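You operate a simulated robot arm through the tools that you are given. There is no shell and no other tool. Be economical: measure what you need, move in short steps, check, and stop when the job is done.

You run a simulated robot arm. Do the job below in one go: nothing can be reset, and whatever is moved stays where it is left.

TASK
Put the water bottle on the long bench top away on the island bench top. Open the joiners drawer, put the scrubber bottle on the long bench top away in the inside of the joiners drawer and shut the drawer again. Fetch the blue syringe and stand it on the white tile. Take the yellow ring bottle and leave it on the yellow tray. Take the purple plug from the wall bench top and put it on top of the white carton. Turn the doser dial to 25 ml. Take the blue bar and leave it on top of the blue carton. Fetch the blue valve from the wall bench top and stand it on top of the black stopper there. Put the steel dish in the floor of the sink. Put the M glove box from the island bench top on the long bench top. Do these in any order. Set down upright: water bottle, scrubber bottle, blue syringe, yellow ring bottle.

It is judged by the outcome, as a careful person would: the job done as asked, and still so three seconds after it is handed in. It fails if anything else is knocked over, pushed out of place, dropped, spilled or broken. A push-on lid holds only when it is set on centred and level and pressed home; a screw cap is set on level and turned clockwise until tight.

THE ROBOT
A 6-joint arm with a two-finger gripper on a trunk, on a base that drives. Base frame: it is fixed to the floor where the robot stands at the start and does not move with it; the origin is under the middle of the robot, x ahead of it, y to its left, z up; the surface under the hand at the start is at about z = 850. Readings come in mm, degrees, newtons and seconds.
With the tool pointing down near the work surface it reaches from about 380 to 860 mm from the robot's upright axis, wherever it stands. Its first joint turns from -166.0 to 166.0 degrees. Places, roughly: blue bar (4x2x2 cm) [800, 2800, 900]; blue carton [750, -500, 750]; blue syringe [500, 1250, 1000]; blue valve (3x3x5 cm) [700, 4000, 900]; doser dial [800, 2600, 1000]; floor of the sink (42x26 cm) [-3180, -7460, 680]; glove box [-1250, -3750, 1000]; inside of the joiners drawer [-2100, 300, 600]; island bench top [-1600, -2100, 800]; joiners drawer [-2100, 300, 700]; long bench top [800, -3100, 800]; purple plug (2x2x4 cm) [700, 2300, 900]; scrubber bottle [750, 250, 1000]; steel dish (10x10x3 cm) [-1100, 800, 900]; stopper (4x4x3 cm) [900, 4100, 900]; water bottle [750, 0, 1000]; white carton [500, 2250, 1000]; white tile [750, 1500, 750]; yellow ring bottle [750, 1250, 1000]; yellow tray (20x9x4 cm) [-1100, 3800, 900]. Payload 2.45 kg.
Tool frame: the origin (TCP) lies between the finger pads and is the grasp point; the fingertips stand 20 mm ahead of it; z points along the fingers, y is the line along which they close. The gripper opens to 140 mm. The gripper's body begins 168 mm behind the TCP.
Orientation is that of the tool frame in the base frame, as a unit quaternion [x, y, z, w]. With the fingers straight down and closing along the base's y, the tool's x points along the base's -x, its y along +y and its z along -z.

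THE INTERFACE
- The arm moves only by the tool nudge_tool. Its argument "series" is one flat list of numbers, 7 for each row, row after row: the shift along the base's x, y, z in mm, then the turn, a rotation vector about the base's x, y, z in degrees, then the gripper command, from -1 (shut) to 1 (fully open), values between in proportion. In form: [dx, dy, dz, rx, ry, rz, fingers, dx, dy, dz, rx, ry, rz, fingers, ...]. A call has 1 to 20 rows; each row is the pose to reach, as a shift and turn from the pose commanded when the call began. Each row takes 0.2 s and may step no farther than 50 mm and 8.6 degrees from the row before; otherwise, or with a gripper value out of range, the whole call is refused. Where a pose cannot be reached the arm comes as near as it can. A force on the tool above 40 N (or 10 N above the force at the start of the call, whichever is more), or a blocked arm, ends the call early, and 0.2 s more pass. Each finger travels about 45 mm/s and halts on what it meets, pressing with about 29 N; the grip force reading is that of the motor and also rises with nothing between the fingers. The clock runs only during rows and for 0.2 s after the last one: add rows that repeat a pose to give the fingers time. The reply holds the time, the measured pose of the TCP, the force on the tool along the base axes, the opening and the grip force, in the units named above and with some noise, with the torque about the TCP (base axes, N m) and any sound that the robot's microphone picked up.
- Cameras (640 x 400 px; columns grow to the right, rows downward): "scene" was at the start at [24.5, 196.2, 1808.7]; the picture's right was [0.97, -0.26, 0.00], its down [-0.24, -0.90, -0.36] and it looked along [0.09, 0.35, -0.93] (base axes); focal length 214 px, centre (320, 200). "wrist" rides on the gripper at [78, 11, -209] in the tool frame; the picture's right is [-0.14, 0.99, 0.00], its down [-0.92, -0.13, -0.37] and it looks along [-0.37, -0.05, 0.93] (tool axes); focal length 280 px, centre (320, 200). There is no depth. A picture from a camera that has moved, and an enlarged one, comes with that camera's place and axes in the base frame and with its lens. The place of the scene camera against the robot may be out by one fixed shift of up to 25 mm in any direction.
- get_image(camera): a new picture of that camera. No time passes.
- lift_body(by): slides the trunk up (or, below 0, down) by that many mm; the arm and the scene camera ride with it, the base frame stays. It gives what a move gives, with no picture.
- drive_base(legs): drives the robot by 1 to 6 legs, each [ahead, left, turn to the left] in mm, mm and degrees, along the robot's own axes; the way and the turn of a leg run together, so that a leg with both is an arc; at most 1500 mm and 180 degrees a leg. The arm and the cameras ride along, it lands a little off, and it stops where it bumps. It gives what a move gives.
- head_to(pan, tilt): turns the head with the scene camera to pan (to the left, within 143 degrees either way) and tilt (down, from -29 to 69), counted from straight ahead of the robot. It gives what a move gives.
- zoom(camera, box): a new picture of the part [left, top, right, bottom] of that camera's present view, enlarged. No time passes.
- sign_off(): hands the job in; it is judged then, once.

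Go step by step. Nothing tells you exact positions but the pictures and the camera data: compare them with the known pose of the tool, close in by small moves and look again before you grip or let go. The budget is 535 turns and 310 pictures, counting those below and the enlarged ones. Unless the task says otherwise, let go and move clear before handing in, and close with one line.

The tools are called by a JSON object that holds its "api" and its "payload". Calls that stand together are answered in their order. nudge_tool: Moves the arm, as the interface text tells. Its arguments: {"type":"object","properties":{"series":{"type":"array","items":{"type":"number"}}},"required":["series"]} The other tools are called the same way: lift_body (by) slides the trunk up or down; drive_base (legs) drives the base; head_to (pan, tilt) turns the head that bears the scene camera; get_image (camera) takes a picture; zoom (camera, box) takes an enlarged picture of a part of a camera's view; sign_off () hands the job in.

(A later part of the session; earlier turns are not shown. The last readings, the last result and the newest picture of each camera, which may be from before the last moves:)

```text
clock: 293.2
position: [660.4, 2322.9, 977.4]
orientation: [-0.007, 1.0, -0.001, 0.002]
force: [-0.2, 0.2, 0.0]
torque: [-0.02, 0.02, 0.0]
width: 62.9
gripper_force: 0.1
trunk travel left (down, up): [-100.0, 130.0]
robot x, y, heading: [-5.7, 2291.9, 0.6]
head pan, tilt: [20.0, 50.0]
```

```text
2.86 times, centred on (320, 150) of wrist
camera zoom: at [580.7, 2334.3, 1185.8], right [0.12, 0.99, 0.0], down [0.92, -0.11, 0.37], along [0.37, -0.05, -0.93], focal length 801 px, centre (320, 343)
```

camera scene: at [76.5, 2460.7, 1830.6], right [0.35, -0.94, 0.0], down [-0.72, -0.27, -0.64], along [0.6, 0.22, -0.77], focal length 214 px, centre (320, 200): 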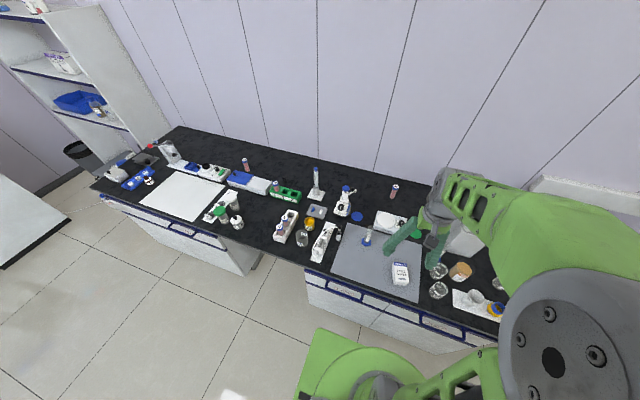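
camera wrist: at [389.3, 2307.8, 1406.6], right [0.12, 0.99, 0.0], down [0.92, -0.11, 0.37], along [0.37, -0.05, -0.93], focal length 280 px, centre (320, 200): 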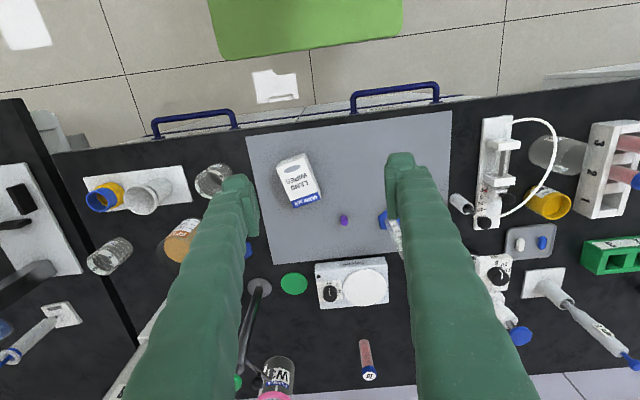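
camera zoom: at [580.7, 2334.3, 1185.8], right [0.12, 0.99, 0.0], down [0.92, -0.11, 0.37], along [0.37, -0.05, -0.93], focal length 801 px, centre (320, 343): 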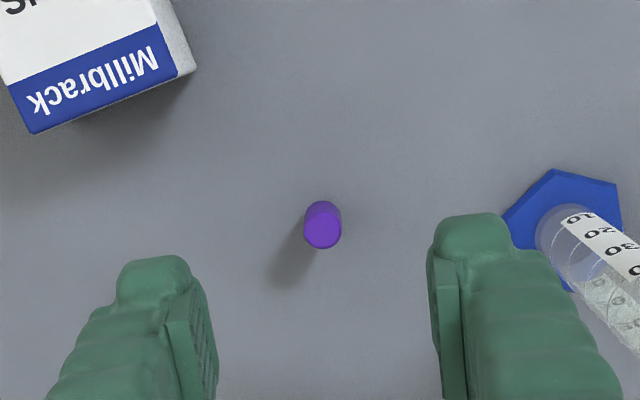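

{"api": "nudge_tool", "payload": {"series": [-6, 2, -45, 0, 0, 0, -0.1, -6, 2, -85, 0, 0, 0, -0.2, -6, 2, -102, 0, 0, 0, -0.3, -6, 2, -102, 0, 0, 0, -1, -6, 2, -102, 0, 0, 0, -1, -6, 2, -102, 0, 0, 0, -1, -6, 2, -102, 0, 0, 0, -1]}}

{"api": "nudge_tool", "payload": {"series": [0, 0, 40, 0, 0, 0, -1, 0, 0, 80, 0, 0, 0, -1]}}

{"api": "zoom", "payload": {"camera": "wrist", "box": [200, 80, 400, 240]}}

```text
clock: 294.8
position: [653.1, 2326.6, 876.5]
orientation: [-0.007, 1.0, 0.0, 0.002]
force: [0.1, -0.2, -0.3]
torque: [0.03, 0.01, -0.01]
width: 10.6
gripper_force: 28.5
trunk travel left (down, up): [-100.0, 130.0]
robot x, y, heading: [-5.1, 2290.4, 0.5]
head pan, tilt: [20.0, 50.0]
```

```text
clock: 295.4
position: [652.7, 2324.3, 955.4]
orientation: [-0.006, 1.0, -0.001, 0.003]
force: [0.3, 0.8, 0.2]
torque: [0.0, 0.0, 0.0]
width: 10.7
gripper_force: 29.4
trunk travel left (down, up): [-100.0, 130.0]
robot x, y, heading: [-3.5, 2292.2, 0.5]
head pan, tilt: [20.0, 50.0]
```

```text
2.50 times, centred on (300, 160) of wrist
camera zoom: at [573.4, 2335.8, 1164.2], right [0.12, 0.99, 0.0], down [0.92, -0.11, 0.37], along [0.37, -0.05, -0.93], focal length 701 px, centre (370, 300)
```

zoom: 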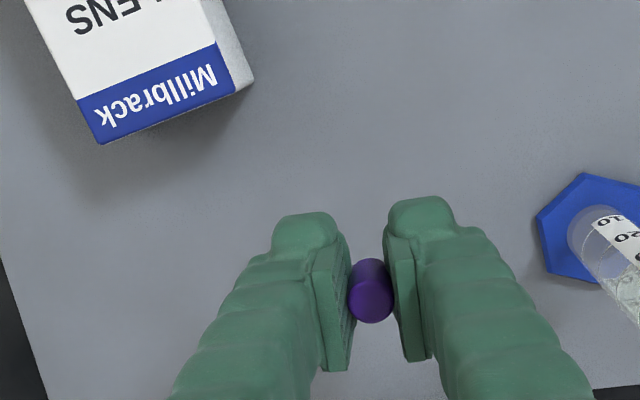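

{"api": "nudge_tool", "payload": {"series": [-10, -10, 40, 0, 0, 0, -1, -45, -40, 45, 0, 0, 0, -1, -80, -70, 45, 0, 0, 0, -1, -91, -78, 45, 0, 0, 0, -1]}}

{"api": "get_image", "payload": {"camera": "wrist"}}

{"api": "zoom", "payload": {"camera": "scene", "box": [360, 220, 460, 320]}}

```text
clock: 296.4
position: [561.5, 2248.4, 1002.3]
orientation: [-0.007, 1.0, 0.0, 0.002]
force: [-0.5, 1.3, 0.2]
torque: [0.0, -0.02, 0.02]
width: 10.8
gripper_force: 29.0
trunk travel left (down, up): [-100.0, 130.0]
robot x, y, heading: [-2.7, 2293.8, 0.5]
head pan, tilt: [20.0, 50.0]
```

```text
145 pictures are left
camera wrist: at [482.5, 2258.2, 1209.9], right [0.12, 0.99, 0.0], down [0.92, -0.11, 0.37], along [0.37, -0.05, -0.93], focal length 280 px, centre (320, 200)
```

wrist: 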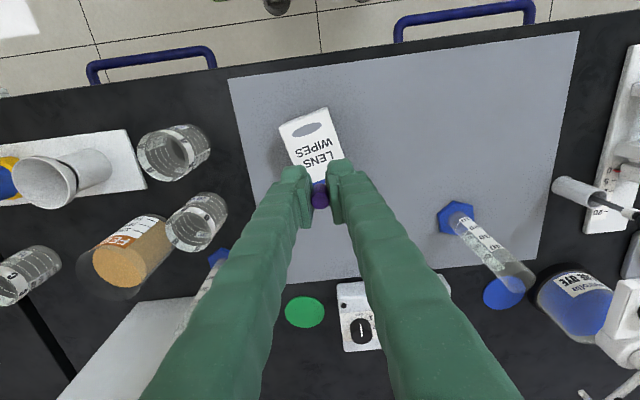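

```text
4.00 times, centred on (410, 270) of scene
camera zoom: at [76.1, 2460.7, 1830.6], right [0.35, -0.94, 0.0], down [-0.72, -0.27, -0.64], along [0.6, 0.23, -0.77], focal length 858 px, centre (-40, -80)
```

zoom: 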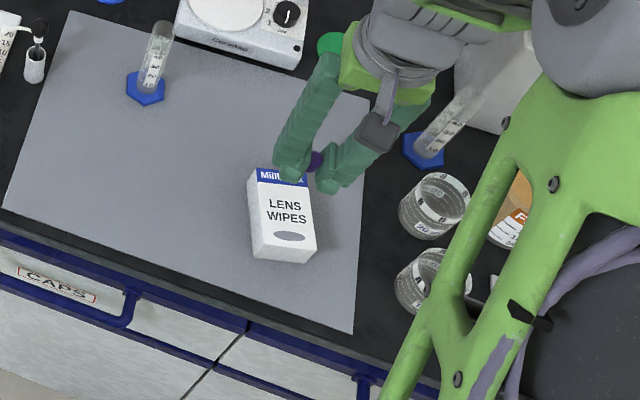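

{"api": "nudge_tool", "payload": {"series": [-1, -2, -40, 0, 0, 0, -1, -1, -2, -72, 0, 0, 0, -1, -1, -2, -77, 0, 0, 0, -1]}}

{"api": "nudge_tool", "payload": {"series": [0, 0, -2, 0, 0, 0, -1, 0, 0, -4, 0, 0, 0, -1, 0, 0, -6, 0, 0, 0, -1]}}

{"api": "zoom", "payload": {"camera": "scene", "box": [370, 230, 430, 290]}}

```text
clock: 297.2
position: [560.2, 2246.1, 924.8]
orientation: [-0.008, 1.0, -0.001, 0.003]
force: [-0.3, 0.0, -0.4]
torque: [0.02, -0.02, 0.02]
width: 10.7
gripper_force: 28.8
trunk travel left (down, up): [-100.0, 130.0]
robot x, y, heading: [-3.4, 2291.1, 0.7]
head pan, tilt: [20.0, 50.0]
```

```text
clock: 298.0
position: [561.0, 2245.2, 921.0]
orientation: [-0.007, 1.0, -0.001, 0.004]
force: [-1.8, 0.2, 25.0]
torque: [0.0, 0.0, 0.0]
width: 10.7
gripper_force: 29.2
trunk travel left (down, up): [-100.0, 130.0]
robot x, y, heading: [-3.2, 2287.6, 0.5]
head pan, tilt: [20.0, 50.0]
```

```text
6.67 times, centred on (400, 260) of scene
camera zoom: at [74.2, 2460.9, 1831.0], right [0.35, -0.94, 0.0], down [-0.72, -0.27, -0.64], along [0.6, 0.22, -0.77], focal length 1430 px, centre (-213, -200)
```

zoom: 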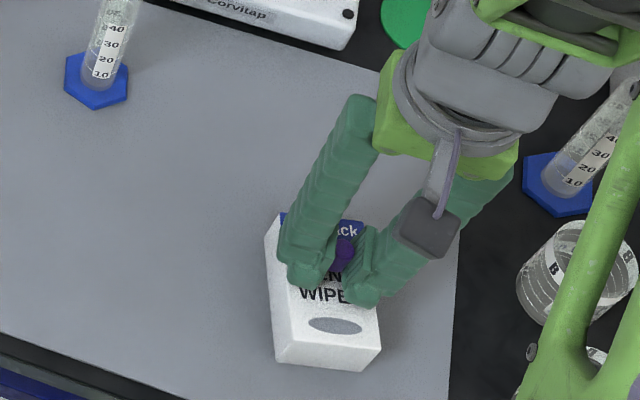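

{"api": "nudge_tool", "payload": {"series": [0, 0, 2.2, 0, 0, 0, -1, 0, 0, 3, 0, 0, 0, -0.7, 0, 0, 3, 0, 0, 0, -0.4, 0, 0, 3, 0, 0, 0, -0.4]}}

{"api": "zoom", "payload": {"camera": "wrist", "box": [270, 120, 370, 240]}}

```text
clock: 299.0
position: [560.6, 2245.0, 920.2]
orientation: [-0.007, 1.0, -0.001, 0.002]
force: [0.2, -0.4, -0.5]
torque: [0.02, -0.02, -0.02]
width: 42.0
gripper_force: 0.0
trunk travel left (down, up): [-100.0, 130.0]
robot x, y, heading: [-2.0, 2292.5, 0.6]
head pan, tilt: [20.0, 50.0]
```

```text
3.33 times, centred on (320, 180) of wrist
camera zoom: at [482.2, 2256.0, 1129.4], right [0.12, 0.99, 0.0], down [0.92, -0.11, 0.37], along [0.37, -0.05, -0.93], focal length 935 px, centre (320, 267)
```

zoom: 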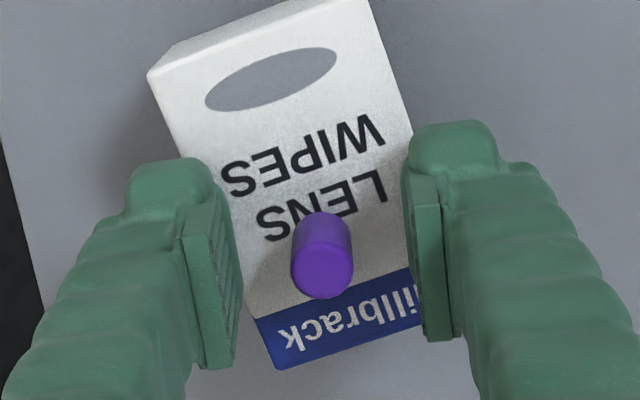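

Plug stands on the carton. Raise and move to the doser.

{"api": "nudge_tool", "payload": {"series": [0, 0, 45, 0, 0, 0, -0.4, 0, 0, 95, 0, 0, 0, -0.4, 0, 0, 145, 0, 0, 0, -0.4, 0, 0, 195, 0, 0, 0, -0.4, -20, 0, 240, 0, 0, 0, -0.4, -40, 0, 285, 0, 0, 0, -0.4, -60, 20, 325, 0, 0, 0, -0.4]}}

{"api": "drive_base", "payload": {"legs": [[0, 330, 0]]}}

{"api": "get_image", "payload": {"camera": "wrist"}}

{"api": "zoom", "payload": {"camera": "scene", "box": [320, 160, 440, 260]}}

```text
clock: 300.6
position: [498.0, 2266.0, 1247.6]
orientation: [-0.007, 1.0, -0.002, 0.003]
force: [-0.4, 0.2, -0.7]
torque: [-0.01, -0.02, 0.02]
width: 42.1
gripper_force: 0.1
trunk travel left (down, up): [-100.0, 130.0]
robot x, y, heading: [-1.6, 2290.8, 0.7]
head pan, tilt: [20.0, 50.0]
```

```text
clock: 304.1
position: [497.9, 2594.6, 1247.2]
orientation: [-0.007, 1.0, -0.001, 0.003]
force: [-0.1, 0.2, 0.0]
torque: [-0.04, -0.01, -0.01]
width: 41.9
gripper_force: 0.1
trunk travel left (down, up): [-100.0, 130.0]
robot x, y, heading: [-9.3, 2625.3, 0.3]
head pan, tilt: [20.0, 50.0]
```

```text
141 pictures are left
camera wrist: at [419.2, 2605.4, 1455.6], right [0.12, 0.99, 0.0], down [0.92, -0.11, 0.37], along [0.37, -0.05, -0.93], focal length 280 px, centre (320, 200)
```

wrist: 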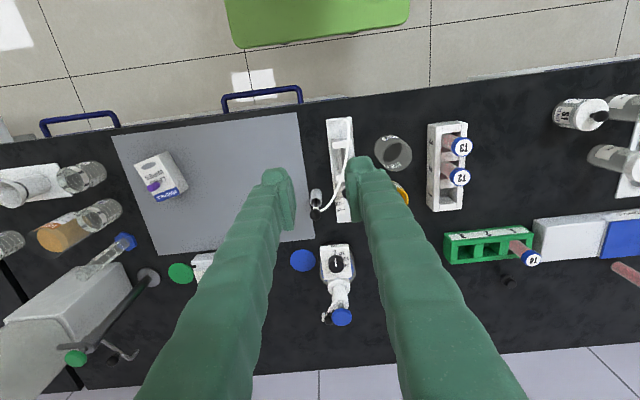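

```text
4.00 times, centred on (380, 210) of scene
camera zoom: at [73.8, 2790.8, 1830.6], right [0.35, -0.94, 0.0], down [-0.72, -0.27, -0.64], along [0.6, 0.22, -0.77], focal length 858 px, centre (80, 160)
```

zoom: 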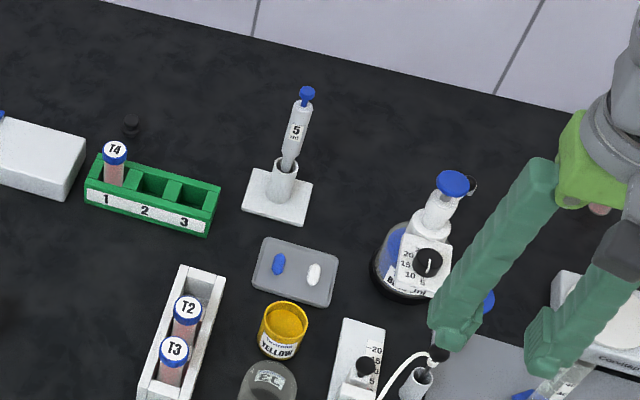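

{"api": "zoom", "payload": {"camera": "wrist", "box": [290, 230, 370, 330]}}

{"api": "zoom", "payload": {"camera": "scene", "box": [385, 205, 425, 245]}}

```text
4.00 times, centred on (330, 280) of wrist
camera zoom: at [419.2, 2605.4, 1455.6], right [0.12, 0.99, 0.0], down [0.92, -0.11, 0.37], along [0.37, -0.05, -0.93], focal length 1122 px, centre (280, -120)
```

zoom: 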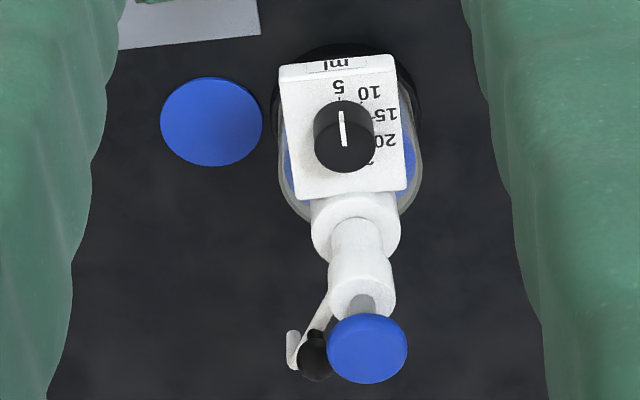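

```text
10.00 times, centred on (405, 225) of scene
camera zoom: at [73.8, 2790.8, 1830.6], right [0.35, -0.94, 0.0], down [-0.72, -0.27, -0.64], along [0.6, 0.22, -0.77], focal length 2145 px, centre (-530, -50)
```

zoom: 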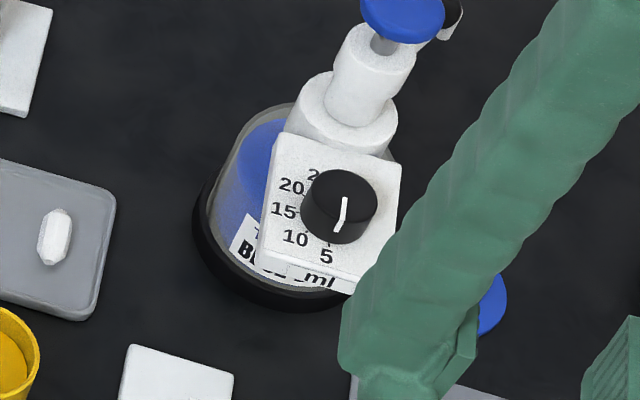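

{"api": "nudge_tool", "payload": {"series": [48, 2, 0, 0, 0, 0, 0.5, 96, 4, 0, 0, 0, 0, 1, 144, 6, 0, 0, 0, 0, 1, 180, 8, 0, 0, 0, 0, 1, 180, 8, -48, 0, 0, 0, 1, 180, 8, -96, 0, 0, 0, 1]}}

{"api": "zoom", "payload": {"camera": "wrist", "box": [250, 130, 390, 300]}}

```text
clock: 305.5
position: [678.5, 2602.4, 1148.6]
orientation: [-0.007, 1.0, -0.001, 0.002]
force: [0.1, 0.3, -0.6]
torque: [-0.01, 0.02, 0.01]
width: 140.0
gripper_force: 0.1
trunk travel left (down, up): [-100.0, 130.0]
robot x, y, heading: [-5.8, 2621.1, 0.4]
head pan, tilt: [20.0, 50.0]
```

```text
2.35 times, centred on (320, 215) of wrist
camera zoom: at [599.7, 2613.4, 1357.7], right [0.12, 0.99, 0.0], down [0.92, -0.11, 0.37], along [0.37, -0.05, -0.93], focal length 660 px, centre (320, 165)
```

zoom: 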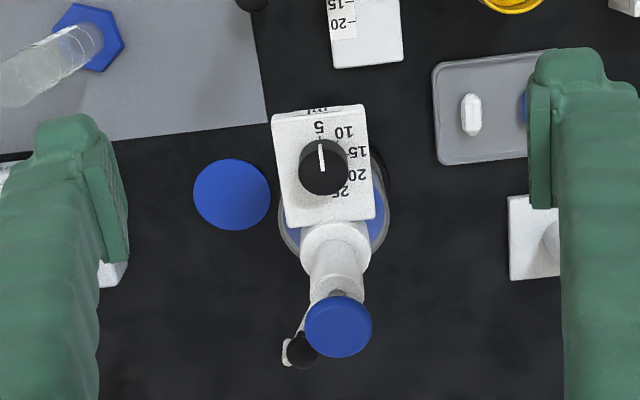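

{"api": "zoom", "payload": {"camera": "wrist", "box": [298, 168, 348, 232]}}

```text
6.25 times, centred on (323, 200) of wrist
camera zoom: at [599.7, 2613.4, 1357.7], right [0.12, 0.99, 0.0], down [0.92, -0.11, 0.37], along [0.37, -0.05, -0.93], focal length 1752 px, centre (301, 200)
```

zoom: 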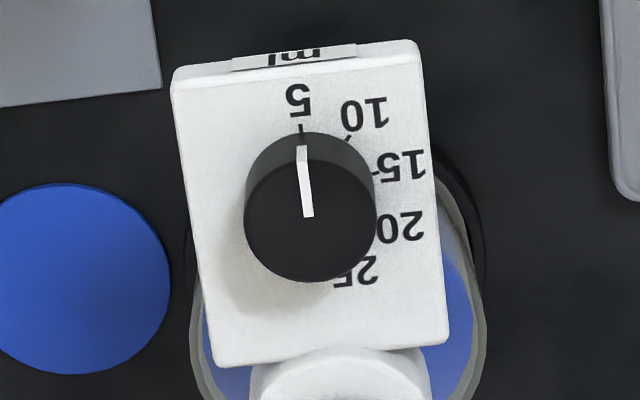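

25 ml sits about 154° clockwise from the 5 mark. I'll turn the knob with two grips of ~77° each. First position above it at +38.6° yaw.

{"api": "nudge_tool", "payload": {"series": [20, -3, 0, 0, 0, 7.7, 0.5, 40, -6, 0, 0, 0, 15.4, 0.0, 60, -9, 0, 0, 0, 23, -0.3, 71, -11, 0, 0, 0, 31, -0.486, 71.3, -11.1, 0, 0, 0, 38.6, -0.486, 71.3, -11.1, -48, 0, 0, 38.6, -0.486, 71.3, -11.1, -96, 0, 0, 38.6, -0.486, 71.3, -11.1, -130, 0, 0, 38.6, -0.486]}}

{"api": "get_image", "payload": {"camera": "wrist"}}

```text
clock: 307.3
position: [750.3, 2590.6, 1020.6]
orientation: [-0.337, 0.941, 0.0, 0.003]
force: [-0.6, 0.3, -0.1]
torque: [0.01, -0.02, -0.02]
width: 36.0
gripper_force: 0.1
trunk travel left (down, up): [-100.0, 130.0]
robot x, y, heading: [-3.2, 2621.3, 0.5]
head pan, tilt: [20.0, 50.0]
```

```text
135 pictures are left
camera wrist: at [681.9, 2549.4, 1228.6], right [-0.52, 0.85, 0.0], down [0.79, 0.49, 0.37], along [0.32, 0.19, -0.93], focal length 280 px, centre (320, 200)
```

wrist: 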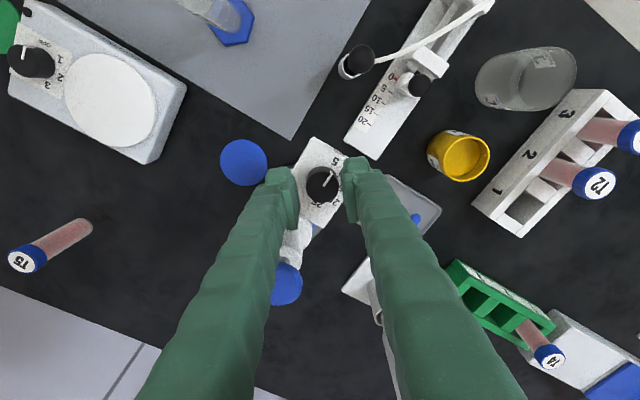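

{"api": "nudge_tool", "payload": {"series": [0, 0, -20, 0, 0, 0, -0.486, 0, 0, -34, 0, 0, 0, -0.486, 0, 0, -40, 0, 0, 0, -0.486]}}

{"api": "nudge_tool", "payload": {"series": [0, 0, 0, 0, 0, 0, -1, 0, 0, 0, 0, 0, 0, -1, 0, 0, 0, 0, 0, 0, -1]}}

{"api": "get_image", "payload": {"camera": "wrist"}}

```text
clock: 308.1
position: [748.6, 2590.7, 986.0]
orientation: [-0.337, 0.942, -0.002, 0.006]
force: [-5.4, -1.2, 28.4]
torque: [0.25, 0.5, 0.11]
width: 37.0
gripper_force: 6.6
trunk travel left (down, up): [-100.0, 130.0]
robot x, y, heading: [-6.5, 2624.8, 0.4]
head pan, tilt: [20.0, 50.0]
```

```text
clock: 308.6
position: [749.1, 2590.9, 986.6]
orientation: [-0.337, 0.942, -0.001, 0.005]
force: [-7.3, -1.7, 17.4]
torque: [-0.22, 0.9, -0.01]
width: 29.6
gripper_force: 38.1
trunk travel left (down, up): [-100.0, 130.0]
robot x, y, heading: [-8.4, 2623.6, 0.5]
head pan, tilt: [20.0, 50.0]
stopped in row 2: the force on the tool passed its limit at 42 N (the readings are from after the stop); the commanded pose is now the measured one
```

```text
134 pictures are left
camera wrist: at [680.0, 2550.4, 1193.9], right [-0.52, 0.85, 0.0], down [0.79, 0.49, 0.38], along [0.32, 0.19, -0.93], focal length 280 px, centre (320, 200)
```

wrist: 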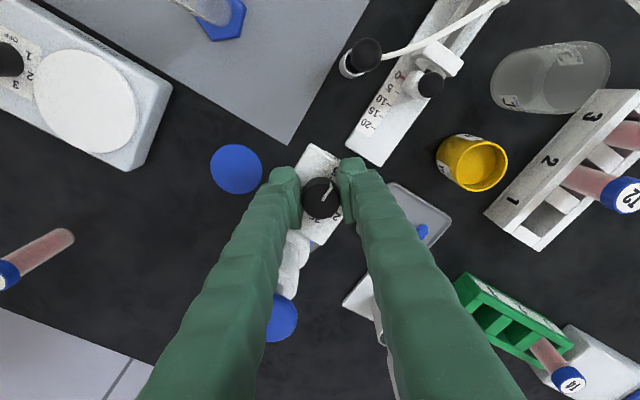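

Gripped the knob (30 mm); fingertips touch the plate, so ease up slightly, then turn clockwise in steps.

{"api": "nudge_tool", "payload": {"series": [1, 0, 2, 0, 0, 0, -0.6, 1, 0, 4, 0, 0, 0, -0.6, 1, 0, 4, 0, 0, 0, -1]}}

{"api": "nudge_tool", "payload": {"series": [-0.4, 0.6, 0, 0, 0, -7.7, -1, -0.8, 1.3, 0, 0, 0, -15.4, -1, -1.1, 2, 0, 0, 0, -23.2, -1]}}

{"api": "zoom", "payload": {"camera": "wrist", "box": [270, 130, 370, 250]}}

```text
clock: 309.4
position: [748.4, 2592.4, 986.9]
orientation: [-0.337, 0.941, 0.0, 0.001]
force: [-14.4, -1.9, -5.2]
torque: [0.13, -0.06, 0.02]
width: 29.2
gripper_force: 45.2
trunk travel left (down, up): [-100.0, 130.0]
robot x, y, heading: [-3.5, 2619.9, 0.4]
head pan, tilt: [20.0, 50.0]
```

```text
clock: 310.2
position: [747.4, 2592.8, 986.9]
orientation: [-0.14, 0.99, -0.001, 0.002]
force: [-21.4, -2.8, -17.2]
torque: [0.04, -0.02, 0.06]
width: 29.1
gripper_force: 44.7
trunk travel left (down, up): [-100.0, 130.0]
robot x, y, heading: [-6.7, 2620.6, 0.2]
head pan, tilt: [20.0, 50.0]
```

```text
3.33 times, centred on (320, 190) of wrist
camera zoom: at [669.6, 2583.1, 1194.5], right [-0.14, 0.99, 0.0], down [0.92, 0.13, 0.37], along [0.37, 0.05, -0.93], focal length 935 px, centre (320, 233)
```

zoom: 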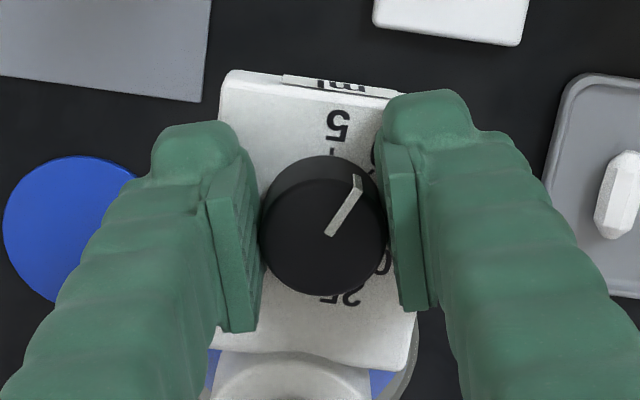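

{"api": "nudge_tool", "payload": {"series": [-2, 0, -2, 0, 0, 0, -1, -2.1, 0.8, -2, 0, 0, -8, -1, -2.2, 1.6, -2, 0, 0, -16, -1, -2.1, 2.5, -2, 0, 0, -24, -1, -2, 3.3, -2, 0, 0, -32, -1, -1.7, 4.1, -2, 0, 0, -40, -1, -1.3, 4.7, -2, 0, 0, -48, -1, -0.9, 5.3, -2, 0, 0, -55, -1]}}

{"api": "zoom", "payload": {"camera": "wrist", "box": [270, 130, 370, 250]}}

```text
clock: 312.0
position: [749.9, 2599.2, 986.8]
orientation: [0.333, 0.943, -0.001, 0.003]
force: [-14.8, -2.7, -3.1]
torque: [0.0, 0.12, -0.03]
width: 29.3
gripper_force: 45.1
trunk travel left (down, up): [-100.0, 130.0]
robot x, y, heading: [-7.1, 2619.5, 0.5]
head pan, tilt: [20.0, 50.0]
```

```text
3.33 times, centred on (320, 190) of wrist
camera zoom: at [694.6, 2658.5, 1194.2], right [0.73, 0.68, 0.0], down [0.63, -0.68, 0.38], along [0.26, -0.28, -0.93], focal length 935 px, centre (320, 233)
```

zoom: 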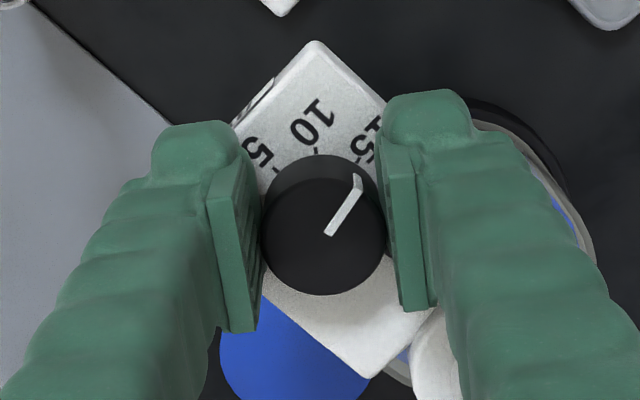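

{"api": "nudge_tool", "payload": {"series": [0, 0, 0, 0, 0, 0, -0.486, 0, 0, 0, 0, 0, 0, -0.486, 0, 0, 20, 0, 0, 0, -0.486, 0, 0, 45, 0, 0, 0, -0.486]}}

{"api": "nudge_tool", "payload": {"series": [0, -0.8, 0, 0, 0, 8, -0.486, 0, -1.6, 0, 0, 0, 16, -0.486, 0, -2.4, 0, 0, 0, 24, -0.486, 0, -3.2, 0, 0, 0, 32, -0.486, 0, -4, 0, 0, 0, 40, -0.486, 0, -4.8, 0, 0, 0, 48, -0.486, 0, -5.6, 0, 0, 0, 56, -0.486, 0, -6.4, 0, 0, 0, 64, -0.486, 0, -7, 0, 0, 0, 72, -0.486, 0, -7.5, 0, 0, 0, 78, -0.486]}}

{"api": "zoom", "payload": {"camera": "wrist", "box": [270, 120, 370, 240]}}

```text
clock: 313.0
position: [748.2, 2599.0, 1031.1]
orientation: [0.332, 0.943, -0.003, 0.003]
force: [0.3, 0.3, -0.3]
torque: [-0.02, -0.03, -0.01]
width: 35.9
gripper_force: 0.1
trunk travel left (down, up): [-100.0, 130.0]
robot x, y, heading: [-8.9, 2622.3, 0.4]
head pan, tilt: [20.0, 50.0]
```

```text
clock: 315.2
position: [748.4, 2592.0, 1030.8]
orientation: [-0.337, 0.942, -0.001, 0.004]
force: [0.3, 0.5, 0.5]
torque: [0.02, -0.01, -0.03]
width: 35.9
gripper_force: 0.1
trunk travel left (down, up): [-100.0, 130.0]
robot x, y, heading: [-3.9, 2623.9, 0.7]
head pan, tilt: [20.0, 50.0]
```

```text
3.33 times, centred on (320, 180) of wrist
camera zoom: at [680.8, 2550.6, 1238.5], right [-0.52, 0.85, 0.0], down [0.79, 0.48, 0.38], along [0.32, 0.19, -0.93], focal length 935 px, centre (320, 267)
```

zoom: 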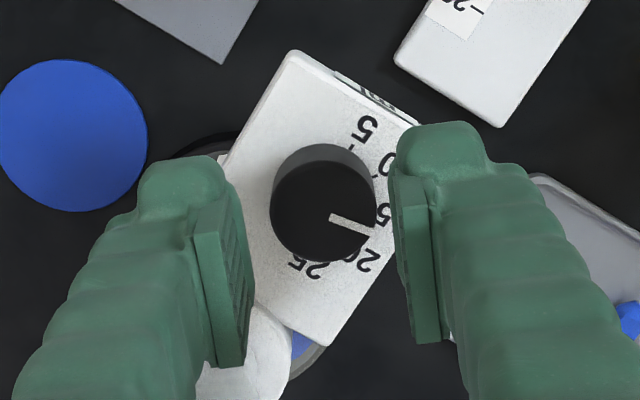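

{"api": "nudge_tool", "payload": {"series": [0, 0, -20, 0, 0, 0, -0.486, 0, 0, -38, 0, 0, 0, -0.486, 0, 0, -43, 0, 0, 0, -0.486, 0, 0, -43, 0, 0, 0, -0.7, 0, 0, -43, 0, 0, 0, -1, 0, 0, -43, 0, 0, 0, -1]}}

{"api": "nudge_tool", "payload": {"series": [-0.4, 0.8, 0, 0, 0, -8, -1, -0.8, 1.5, 0, 0, 0, -16, -1, -1, 2.2, 0, 0, 0, -24, -1, -1.1, 3, 0, 0, 0, -32, -1, -1.1, 3.7, 0, 0, 0, -40, -1, -1, 4.4, 0, 0, 0, -48, -1, -0.7, 5.1, 0, 0, 0, -56, -1, -0.2, 5.8, 0, 0, 0, -64, -1, 0.4, 6.3, 0, 0, 0, -71, -1, 0.8, 6.6, 0, 0, 0, -76, -1]}}

{"api": "zoom", "payload": {"camera": "wrist", "box": [270, 130, 370, 250]}}

```text
clock: 316.6
position: [748.4, 2592.3, 986.6]
orientation: [-0.335, 0.942, -0.001, 0.004]
force: [0.4, -0.6, -0.9]
torque: [0.1, -0.06, 0.01]
width: 29.3
gripper_force: 45.3
trunk travel left (down, up): [-100.0, 130.0]
robot x, y, heading: [-6.1, 2618.7, 0.4]
head pan, tilt: [20.0, 50.0]
```

```text
clock: 318.8
position: [750.3, 2598.0, 987.5]
orientation: [0.317, 0.948, -0.003, 0.002]
force: [-4.9, 1.4, -3.8]
torque: [0.18, 0.28, 0.0]
width: 29.2
gripper_force: 45.2
trunk travel left (down, up): [-100.0, 130.0]
robot x, y, heading: [-6.8, 2621.3, 0.5]
head pan, tilt: [20.0, 50.0]
```

```text
3.33 times, centred on (320, 190) of wrist
camera zoom: at [693.4, 2656.1, 1195.4], right [0.7, 0.71, 0.0], down [0.66, -0.65, 0.37], along [0.26, -0.27, -0.93], focal length 935 px, centre (320, 233)
```

zoom: 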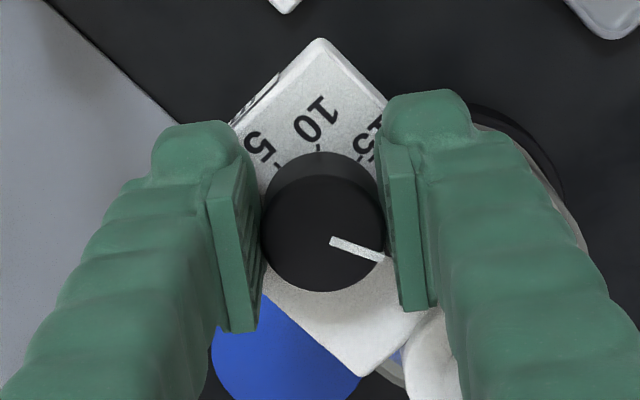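

{"api": "nudge_tool", "payload": {"series": [0, 0, 0, 0, 0, 0, -0.486, 0, 0, 0, 0, 0, 0, -0.486, 0, 0, 25, 0, 0, 0, -0.486, 0, 0, 60, 0, 0, 0, -0.486, 0, 0, 100, 0, 0, 8, 0, 0, 0, 140, 0, 0, 16, 0.5, -20, 0, 160, 0, 0, 24, 1, -45, 2, 160, 0, 0, 32, 1, -70, 4, 160, 0, 0, 37.5, 1]}}

{"api": "zoom", "payload": {"camera": "wrist", "box": [298, 168, 348, 232]}}

```text
clock: 320.8
position: [678.6, 2601.9, 1147.8]
orientation: [-0.006, 1.0, -0.001, 0.004]
force: [-0.4, 0.1, 0.7]
torque: [-0.04, -0.01, -0.01]
width: 139.5
gripper_force: 0.3
trunk travel left (down, up): [-100.0, 130.0]
robot x, y, heading: [-6.5, 2622.5, 0.5]
head pan, tilt: [20.0, 50.0]
```

```text
6.25 times, centred on (323, 200) of wrist
camera zoom: at [599.4, 2612.7, 1355.9], right [0.12, 0.99, 0.0], down [0.92, -0.11, 0.38], along [0.37, -0.05, -0.93], focal length 1752 px, centre (301, 200)
```

zoom: 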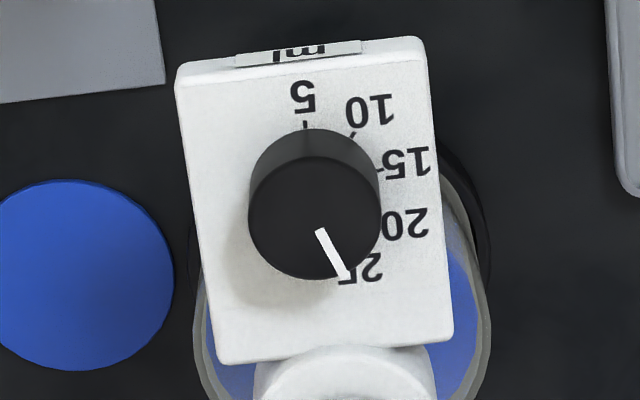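

{"api": "zoom", "payload": {"camera": "wrist", "box": [310, 186, 340, 216]}}

```text
13.33 times, centred on (325, 201) of wrist
camera zoom: at [599.4, 2612.7, 1355.9], right [0.12, 0.99, 0.0], down [0.92, -0.11, 0.38], along [0.37, -0.05, -0.93], focal length 3738 px, centre (253, 187)
```

zoom: 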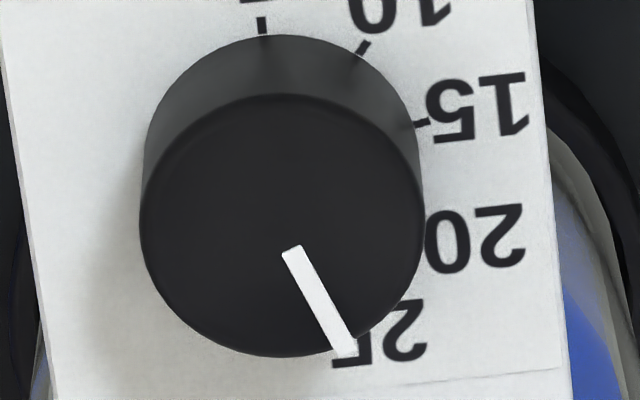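

The pointer seems ~3–4° past 25. I'll regrip and turn it back slightly.

{"api": "nudge_tool", "payload": {"series": [35, -3, 0, 0, 0, 0, 0.3, 69.4, -6.7, 0, 0, 0, 0, -0.2, 69.4, -6.7, -40, 0, 0, 0, -0.486, 69.4, -6.7, -85, 0, 0, 0, -0.486, 69.4, -6.7, -125, 0, 0, 0, -0.486, 69.4, -6.7, -150, 0, 0, 0, -0.486, 69.4, -6.7, -160, 0, 0, 0, -0.486, 69.4, -6.7, -160, 0, 0, 0, -0.7, 69.4, -6.7, -160, 0, 0, 0, -1, 69.4, -6.7, -160, 0, 0, 0, -1]}}

{"api": "nudge_tool", "payload": {"series": [0, -0.2, 0, 0, 0, 2, -1, 0, -0.4, 0, 0, 0, 3.8, -1, 0, -0.4, 0, 0, 0, 3.8, -1, 0, -0.4, 0, 0, 0, 3.8, -0.486, 0, -0.4, 0, 0, 0, 3.8, -0.486, 0, 0, 25, 0, 0, 0, -0.486, 0, 0, 60, 0, 0, 0, -0.486, 0, 0, 105, 0, 0, 0, 0, -30, 3, 135, 0, 0, 0, 0.5, -69, 7, 160, 0, 0, 0, 1]}}

{"api": "zoom", "payload": {"camera": "wrist", "box": [298, 168, 348, 232]}}

```text
clock: 323.0
position: [750.4, 2596.1, 987.2]
orientation: [-0.007, 1.0, -0.002, 0.004]
force: [-0.1, -2.7, -0.1]
torque: [-0.01, -0.15, 0.0]
width: 29.3
gripper_force: 44.7
trunk travel left (down, up): [-100.0, 130.0]
robot x, y, heading: [-6.1, 2621.7, 0.7]
head pan, tilt: [20.0, 50.0]
```

```text
clock: 325.2
position: [677.9, 2602.4, 1148.0]
orientation: [-0.007, 1.0, -0.002, 0.004]
force: [-1.0, 0.4, 0.5]
torque: [-0.01, -0.03, 0.02]
width: 103.8
gripper_force: 0.1
trunk travel left (down, up): [-100.0, 130.0]
robot x, y, heading: [-7.9, 2620.8, 0.5]
head pan, tilt: [20.0, 50.0]
```

```text
6.25 times, centred on (323, 200) of wrist
camera zoom: at [598.7, 2613.9, 1356.7], right [0.13, 0.99, 0.0], down [0.92, -0.12, 0.38], along [0.37, -0.05, -0.93], focal length 1752 px, centre (301, 200)
```

zoom: 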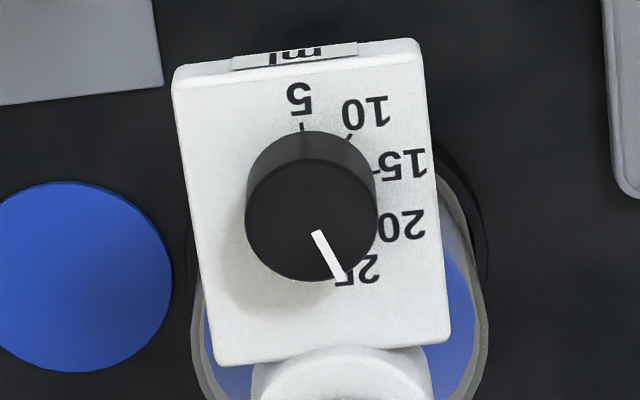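

{"api": "zoom", "payload": {"camera": "wrist", "box": [310, 186, 340, 216]}}

```text
13.33 times, centred on (325, 201) of wrist
camera zoom: at [598.7, 2613.9, 1356.7], right [0.13, 0.99, 0.0], down [0.92, -0.12, 0.38], along [0.37, -0.05, -0.93], focal length 3738 px, centre (253, 187)
```

zoom: 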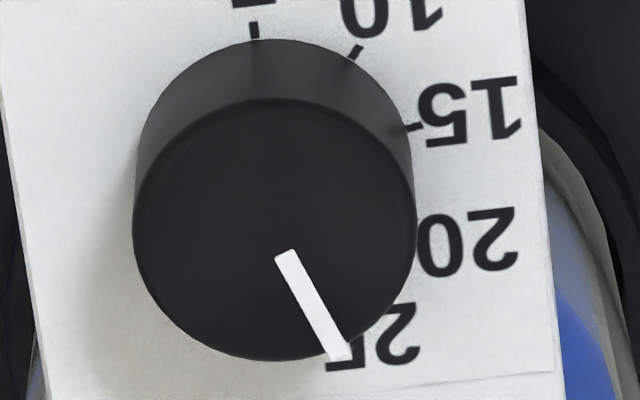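

{"api": "nudge_tool", "payload": {"series": [35, -3, 0, 0, 0, 0, 0.3, 71, -6.5, 0, 0, 0, 0, -0.2, 71, -6.5, -40, 0, 0, 0, -0.486, 71, -6.5, -85, 0, 0, 0, -0.486, 71, -6.5, -125, 0, 0, 0, -0.486, 71, -6.5, -150, 0, 0, 0, -0.486, 71, -6.5, -160, 0, 0, 0, -0.486, 71, -6.5, -160, 0, 0, 0, -0.7, 71, -6.5, -160, 0, 0, 0, -1, 71, -6.5, -160, 0, 0, 0, -1, 71, -6.5, -160, 0, 0, 0, -1]}}

{"api": "nudge_tool", "payload": {"series": [0, -0.3, 0, 0, 0, 3, -1, 0, -0.6, 0, 0, 0, 6, -1, 0, -0.9, 0, 0, 0, 8.5, -1, 0, -0.9, 0, 0, 0, 8.5, -1]}}

{"api": "zoom", "payload": {"camera": "wrist", "box": [270, 130, 370, 250]}}

```text
clock: 327.6
position: [751.8, 2595.8, 987.4]
orientation: [-0.007, 1.0, -0.001, 0.003]
force: [0.7, -5.7, 1.9]
torque: [-0.09, -0.09, -0.01]
width: 29.2
gripper_force: 45.0
trunk travel left (down, up): [-100.0, 130.0]
robot x, y, heading: [-7.6, 2622.7, 0.6]
head pan, tilt: [20.0, 50.0]
```

```text
clock: 328.6
position: [752.7, 2594.9, 988.8]
orientation: [-0.079, 0.997, -0.002, 0.004]
force: [2.3, -4.7, 5.1]
torque: [-0.01, 0.0, -0.03]
width: 29.5
gripper_force: 44.8
trunk travel left (down, up): [-100.0, 130.0]
robot x, y, heading: [-5.3, 2624.0, 0.6]
head pan, tilt: [20.0, 50.0]
```

```text
3.33 times, centred on (320, 190) of wrist
camera zoom: at [671.4, 2594.1, 1195.8], right [-0.02, 1.0, 0.0], down [0.93, 0.02, 0.38], along [0.38, 0.01, -0.93], focal length 935 px, centre (320, 233)
```

zoom: 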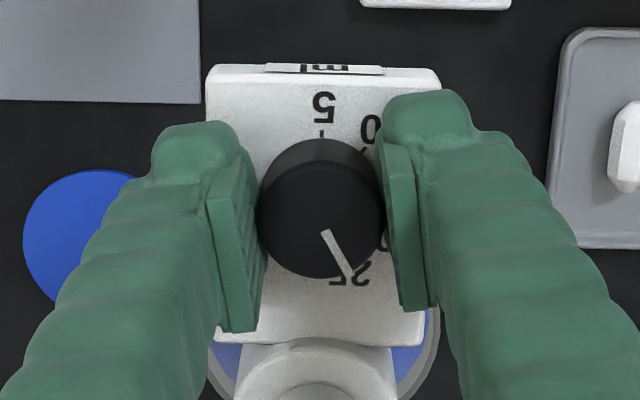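

{"api": "nudge_tool", "payload": {"series": [0, 0, 0, 0, 0, 0, -0.486, 0, 0, 0, 0, 0, 0, -0.486, 0, 0, 25, 0, 0, 0, -0.486, 0, 0, 60, 0, 0, 0, -0.486, 0, 0, 105, 0, 0, -4, 0, -30, 3, 135, 0, 0, -8.5, 0.5, -71, 7, 160, 0, 0, -8.5, 1]}}

{"api": "zoom", "payload": {"camera": "wrist", "box": [310, 186, 340, 216]}}

```text
clock: 330.2
position: [679.2, 2602.4, 1148.4]
orientation: [-0.006, 1.0, -0.002, 0.004]
force: [0.3, 0.2, -0.4]
torque: [0.0, -0.06, -0.02]
width: 103.8
gripper_force: 0.1
trunk travel left (down, up): [-100.0, 130.0]
robot x, y, heading: [-10.9, 2620.9, 0.6]
head pan, tilt: [20.0, 50.0]
```

```text
13.33 times, centred on (325, 201) of wrist
camera zoom: at [599.8, 2613.8, 1356.6], right [0.13, 0.99, 0.0], down [0.92, -0.12, 0.38], along [0.37, -0.05, -0.93], focal length 3738 px, centre (253, 187)
```

zoom: 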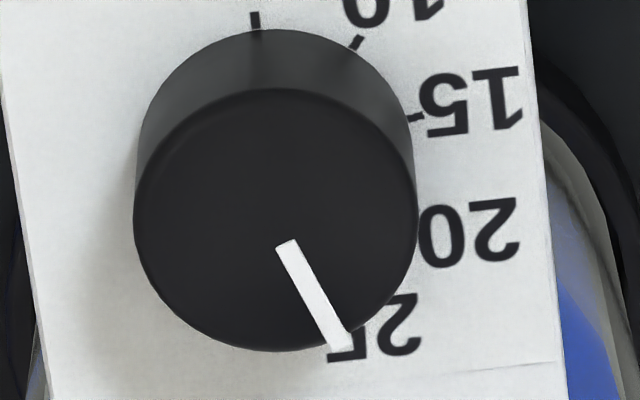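

The dial sits firmly at 25 (it snaps back to that detent). Next: the blue bar in the small grey tray near (762,2757).

{"api": "nudge_tool", "payload": {"series": [0, 45, 40, 0, 0, 0, 0.5, 0, 92, 40, 0, 0, 0, 0.0, 20, 135, 40, 0, 0, 0, 0.0, 40, 155, 0, 0, 0, 0, -0.3, 60, 155, -45, 0, 0, 0, -0.3, 78, 155, -90, 0, 0, 0, -0.3]}}

{"api": "get_image", "payload": {"camera": "wrist"}}

```text
refused: row 1 steps farther than a row can; nothing moved
```

```text
123 pictures are left
camera wrist: at [599.8, 2613.8, 1356.6], right [0.13, 0.99, 0.0], down [0.92, -0.12, 0.38], along [0.37, -0.05, -0.93], focal length 280 px, centre (320, 200)
```

wrist: 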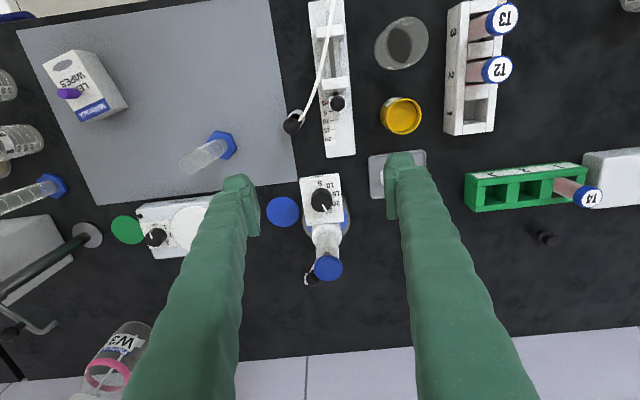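

{"api": "nudge_tool", "payload": {"series": [0, 40, 25, 0, 0, 0, 0.5, 0, 85, 25, 0, 0, 0, 0.0, 10, 130, 25, 0, 0, 0, 0.0, 30, 155, 0, 0, 0, 0, -0.3, 50, 155, -42, 0, 0, 0, -0.3, 68, 155, -85, 0, 0, 0, -0.3]}}

{"api": "get_image", "payload": {"camera": "wrist"}}

```text
clock: 331.6
position: [748.3, 2758.4, 1061.8]
orientation: [-0.006, 1.0, -0.001, 0.003]
force: [-0.2, 0.4, -0.6]
torque: [0.01, 0.05, 0.03]
width: 49.0
gripper_force: 0.1
trunk travel left (down, up): [-100.0, 130.0]
robot x, y, heading: [-7.4, 2619.7, 0.4]
head pan, tilt: [20.0, 50.0]
```

```text
122 pictures are left
camera wrist: at [669.2, 2768.9, 1270.2], right [0.13, 0.99, 0.0], down [0.92, -0.12, 0.38], along [0.37, -0.05, -0.93], focal length 280 px, centre (320, 200)
```

wrist: 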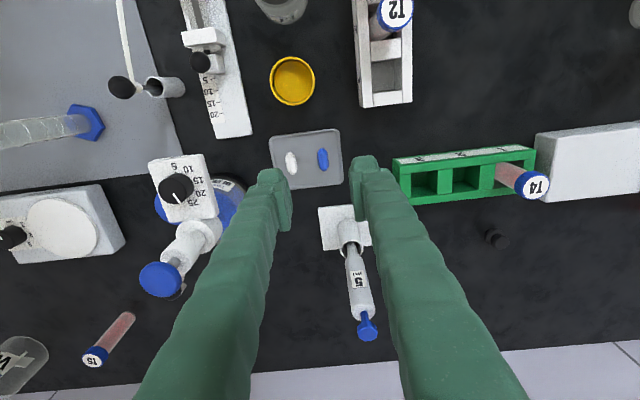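

{"api": "nudge_tool", "payload": {"series": [20, 1, -40, 0, 0, 0, -0.5, 20, 1, -85, 0, 0, 0, -0.6, 20, 1, -130, 0, 0, 0, -0.6]}}

{"api": "zoom", "payload": {"camera": "wrist", "box": [240, 100, 400, 230]}}

```text
clock: 332.4
position: [769.0, 2758.6, 931.3]
orientation: [-0.006, 1.0, -0.001, 0.004]
force: [-0.8, -0.2, 0.7]
torque: [-0.01, -0.02, -0.05]
width: 28.1
gripper_force: 0.1
trunk travel left (down, up): [-100.0, 130.0]
robot x, y, heading: [-7.8, 2619.4, 0.7]
head pan, tilt: [20.0, 50.0]
```

```text
3.08 times, centred on (320, 165) of wrist
camera zoom: at [689.5, 2769.0, 1140.0], right [0.13, 0.99, 0.0], down [0.92, -0.12, 0.38], along [0.37, -0.05, -0.93], focal length 863 px, centre (320, 308)
```

zoom: 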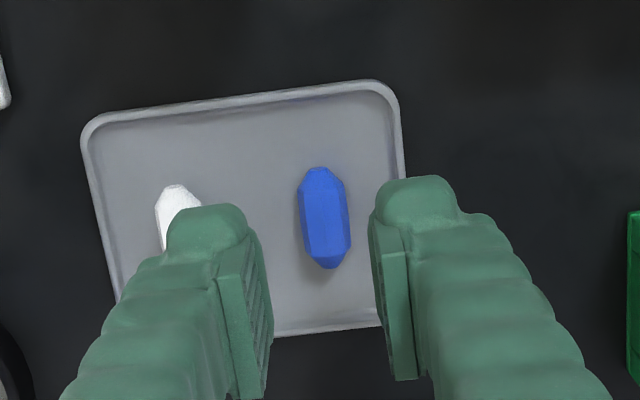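

{"api": "nudge_tool", "payload": {"series": [-2, 2, -20, 0, 0, 0, -0.67, -2, 2, -40, 0, 0, 0, -0.67, -2, 2, -50, 0, 0, 0, -0.67]}}

{"api": "get_image", "payload": {"camera": "wrist"}}

```text
clock: 333.2
position: [767.0, 2760.0, 881.2]
orientation: [-0.006, 1.0, -0.003, 0.003]
force: [0.1, 1.3, -0.1]
torque: [0.02, 0.03, -0.02]
width: 22.9
gripper_force: 0.0
trunk travel left (down, up): [-100.0, 130.0]
robot x, y, heading: [-9.9, 2620.6, 0.6]
head pan, tilt: [20.0, 50.0]
```

```text
120 pictures are left
camera wrist: at [686.9, 2770.8, 1090.0], right [0.13, 0.99, 0.0], down [0.92, -0.12, 0.38], along [0.37, -0.05, -0.93], focal length 280 px, centre (320, 200)
```

wrist: 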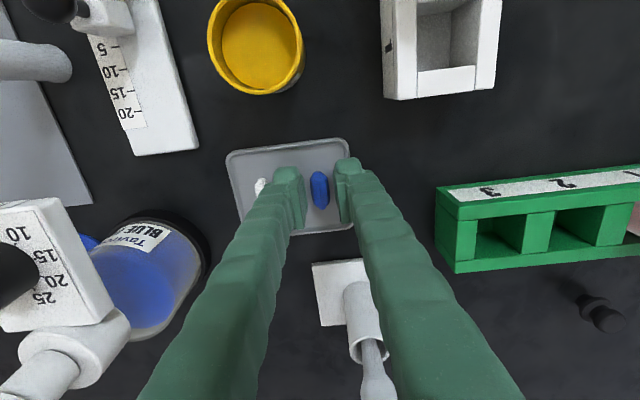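

{"api": "nudge_tool", "payload": {"series": [0, 0, -3, 0, 0, 0, -0.67, 0, 0, -6, 0, 0, 0, -0.67]}}

{"api": "nudge_tool", "payload": {"series": [0, 0, 0, 0, 0, 0, -1, 0, 0, 0, 0, 0, 0, -1, 0, 0, 0, 0, 0, 0, -1, 0, 0, 20, 0, 0, 0, -1, 0, 0, 60, 0, 0, 0, -1, 0, 0, 105, 0, 0, 0, -1]}}

{"api": "zoom", "payload": {"camera": "wrist", "box": [240, 110, 400, 240]}}

```text
clock: 333.8
position: [765.7, 2760.1, 879.6]
orientation: [-0.006, 1.0, -0.001, 0.005]
force: [-4.4, 0.3, 16.5]
torque: [0.41, 0.15, 0.09]
width: 23.0
gripper_force: 0.1
trunk travel left (down, up): [-100.0, 130.0]
robot x, y, heading: [-9.8, 2622.3, 0.3]
head pan, tilt: [20.0, 50.0]
```

```text
clock: 335.2
position: [764.9, 2760.6, 981.1]
orientation: [-0.006, 1.0, -0.001, 0.004]
force: [0.3, -0.4, -0.2]
torque: [-0.03, 0.01, 0.03]
width: 13.2
gripper_force: 29.4
trunk travel left (down, up): [-100.0, 130.0]
robot x, y, heading: [-7.6, 2616.3, 0.9]
head pan, tilt: [20.0, 50.0]
```

```text
3.08 times, centred on (320, 175) of wrist
camera zoom: at [686.5, 2771.9, 1189.4], right [0.13, 0.99, 0.0], down [0.92, -0.12, 0.37], along [0.37, -0.05, -0.93], focal length 863 px, centre (320, 277)
```

zoom: 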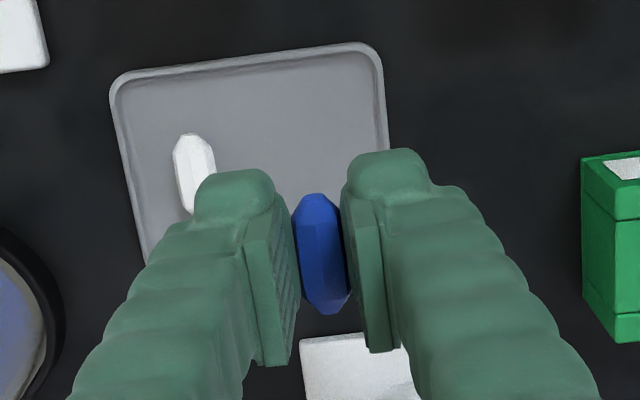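

{"api": "nudge_tool", "payload": {"series": [0, 0, 50, 0, 0, 0, -1, 0, 0, 100, 0, 0, 0, -1, 0, 0, 150, 0, 0, 0, -1, -10, -10, 198, 0, 0, 0, -1, -40, -30, 230, 0, 0, 0, -1, -80, -50, 250, 0, 0, 0, -1, -125, -70, 250, 0, 0, 0, -1, -170, -90, 250, 0, 0, 0, -1, -215, -110, 250, 0, 0, 0, -1, -260, -130, 250, 0, 0, 0, -1, -305, -140, 250, 0, 0, 0, -1, -350, -140, 250, 0, 0, 0, -1]}}

{"api": "drive_base", "payload": {"legs": [[-60, 0, 0], [0, -1500, 0], [0, -1450, 0]]}}

{"api": "head_to", "payload": {"pan": -20, "tilt": 50}}

{"api": "get_image", "payload": {"camera": "scene"}}

{"api": "get_image", "payload": {"camera": "wrist"}}

```text
clock: 337.8
position: [414.0, 2620.7, 1233.0]
orientation: [-0.006, 1.0, -0.001, 0.005]
force: [-0.6, 1.2, 0.4]
torque: [0.0, -0.04, -0.03]
width: 12.9
gripper_force: 28.6
trunk travel left (down, up): [-100.0, 130.0]
robot x, y, heading: [-7.5, 2620.1, 0.4]
head pan, tilt: [20.0, 50.0]
```

```text
clock: 364.3
position: [402.3, -339.9, 1231.2]
orientation: [-0.009, 1.0, -0.002, 0.004]
force: [-0.7, 0.7, -0.3]
torque: [-0.02, 0.0, 0.0]
width: 13.2
gripper_force: 29.2
trunk travel left (down, up): [-100.0, 130.0]
robot x, y, heading: [-23.3, -343.3, 1.2]
head pan, tilt: [20.0, 50.0]
```

```text
clock: 365.4
position: [402.3, -341.3, 1231.7]
orientation: [-0.01, 1.0, -0.002, 0.003]
force: [0.8, 0.8, -0.1]
torque: [-0.04, 0.01, 0.0]
width: 13.1
gripper_force: 29.5
trunk travel left (down, up): [-100.0, 130.0]
robot x, y, heading: [-22.9, -342.5, 0.8]
head pan, tilt: [-20.0, 50.0]
```

```text
118 pictures are left
camera scene: at [60.1, -225.4, 1830.6], right [-0.33, -0.94, 0.0], down [-0.72, 0.25, -0.64], along [0.61, -0.21, -0.77], focal length 214 px, centre (320, 200)
```

scene: 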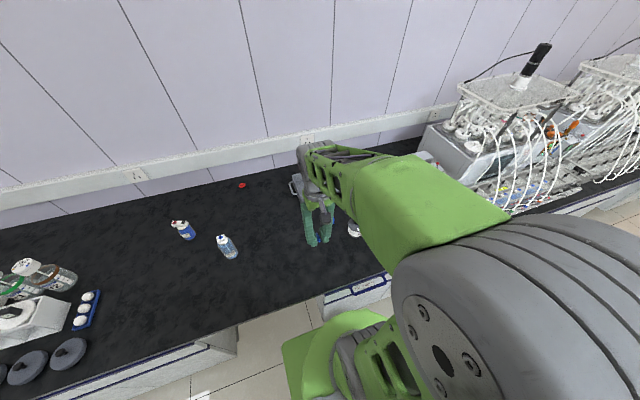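

```text
117 pictures are left
camera wrist: at [323.0, -329.6, 1439.9], right [0.12, 0.99, 0.0], down [0.92, -0.11, 0.38], along [0.37, -0.05, -0.93], focal length 280 px, centre (320, 200)
```

wrist: 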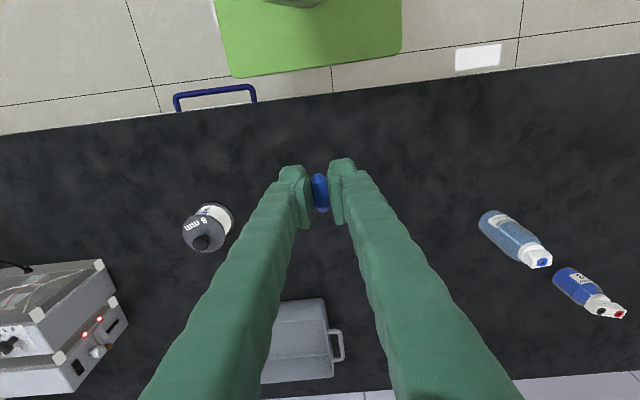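

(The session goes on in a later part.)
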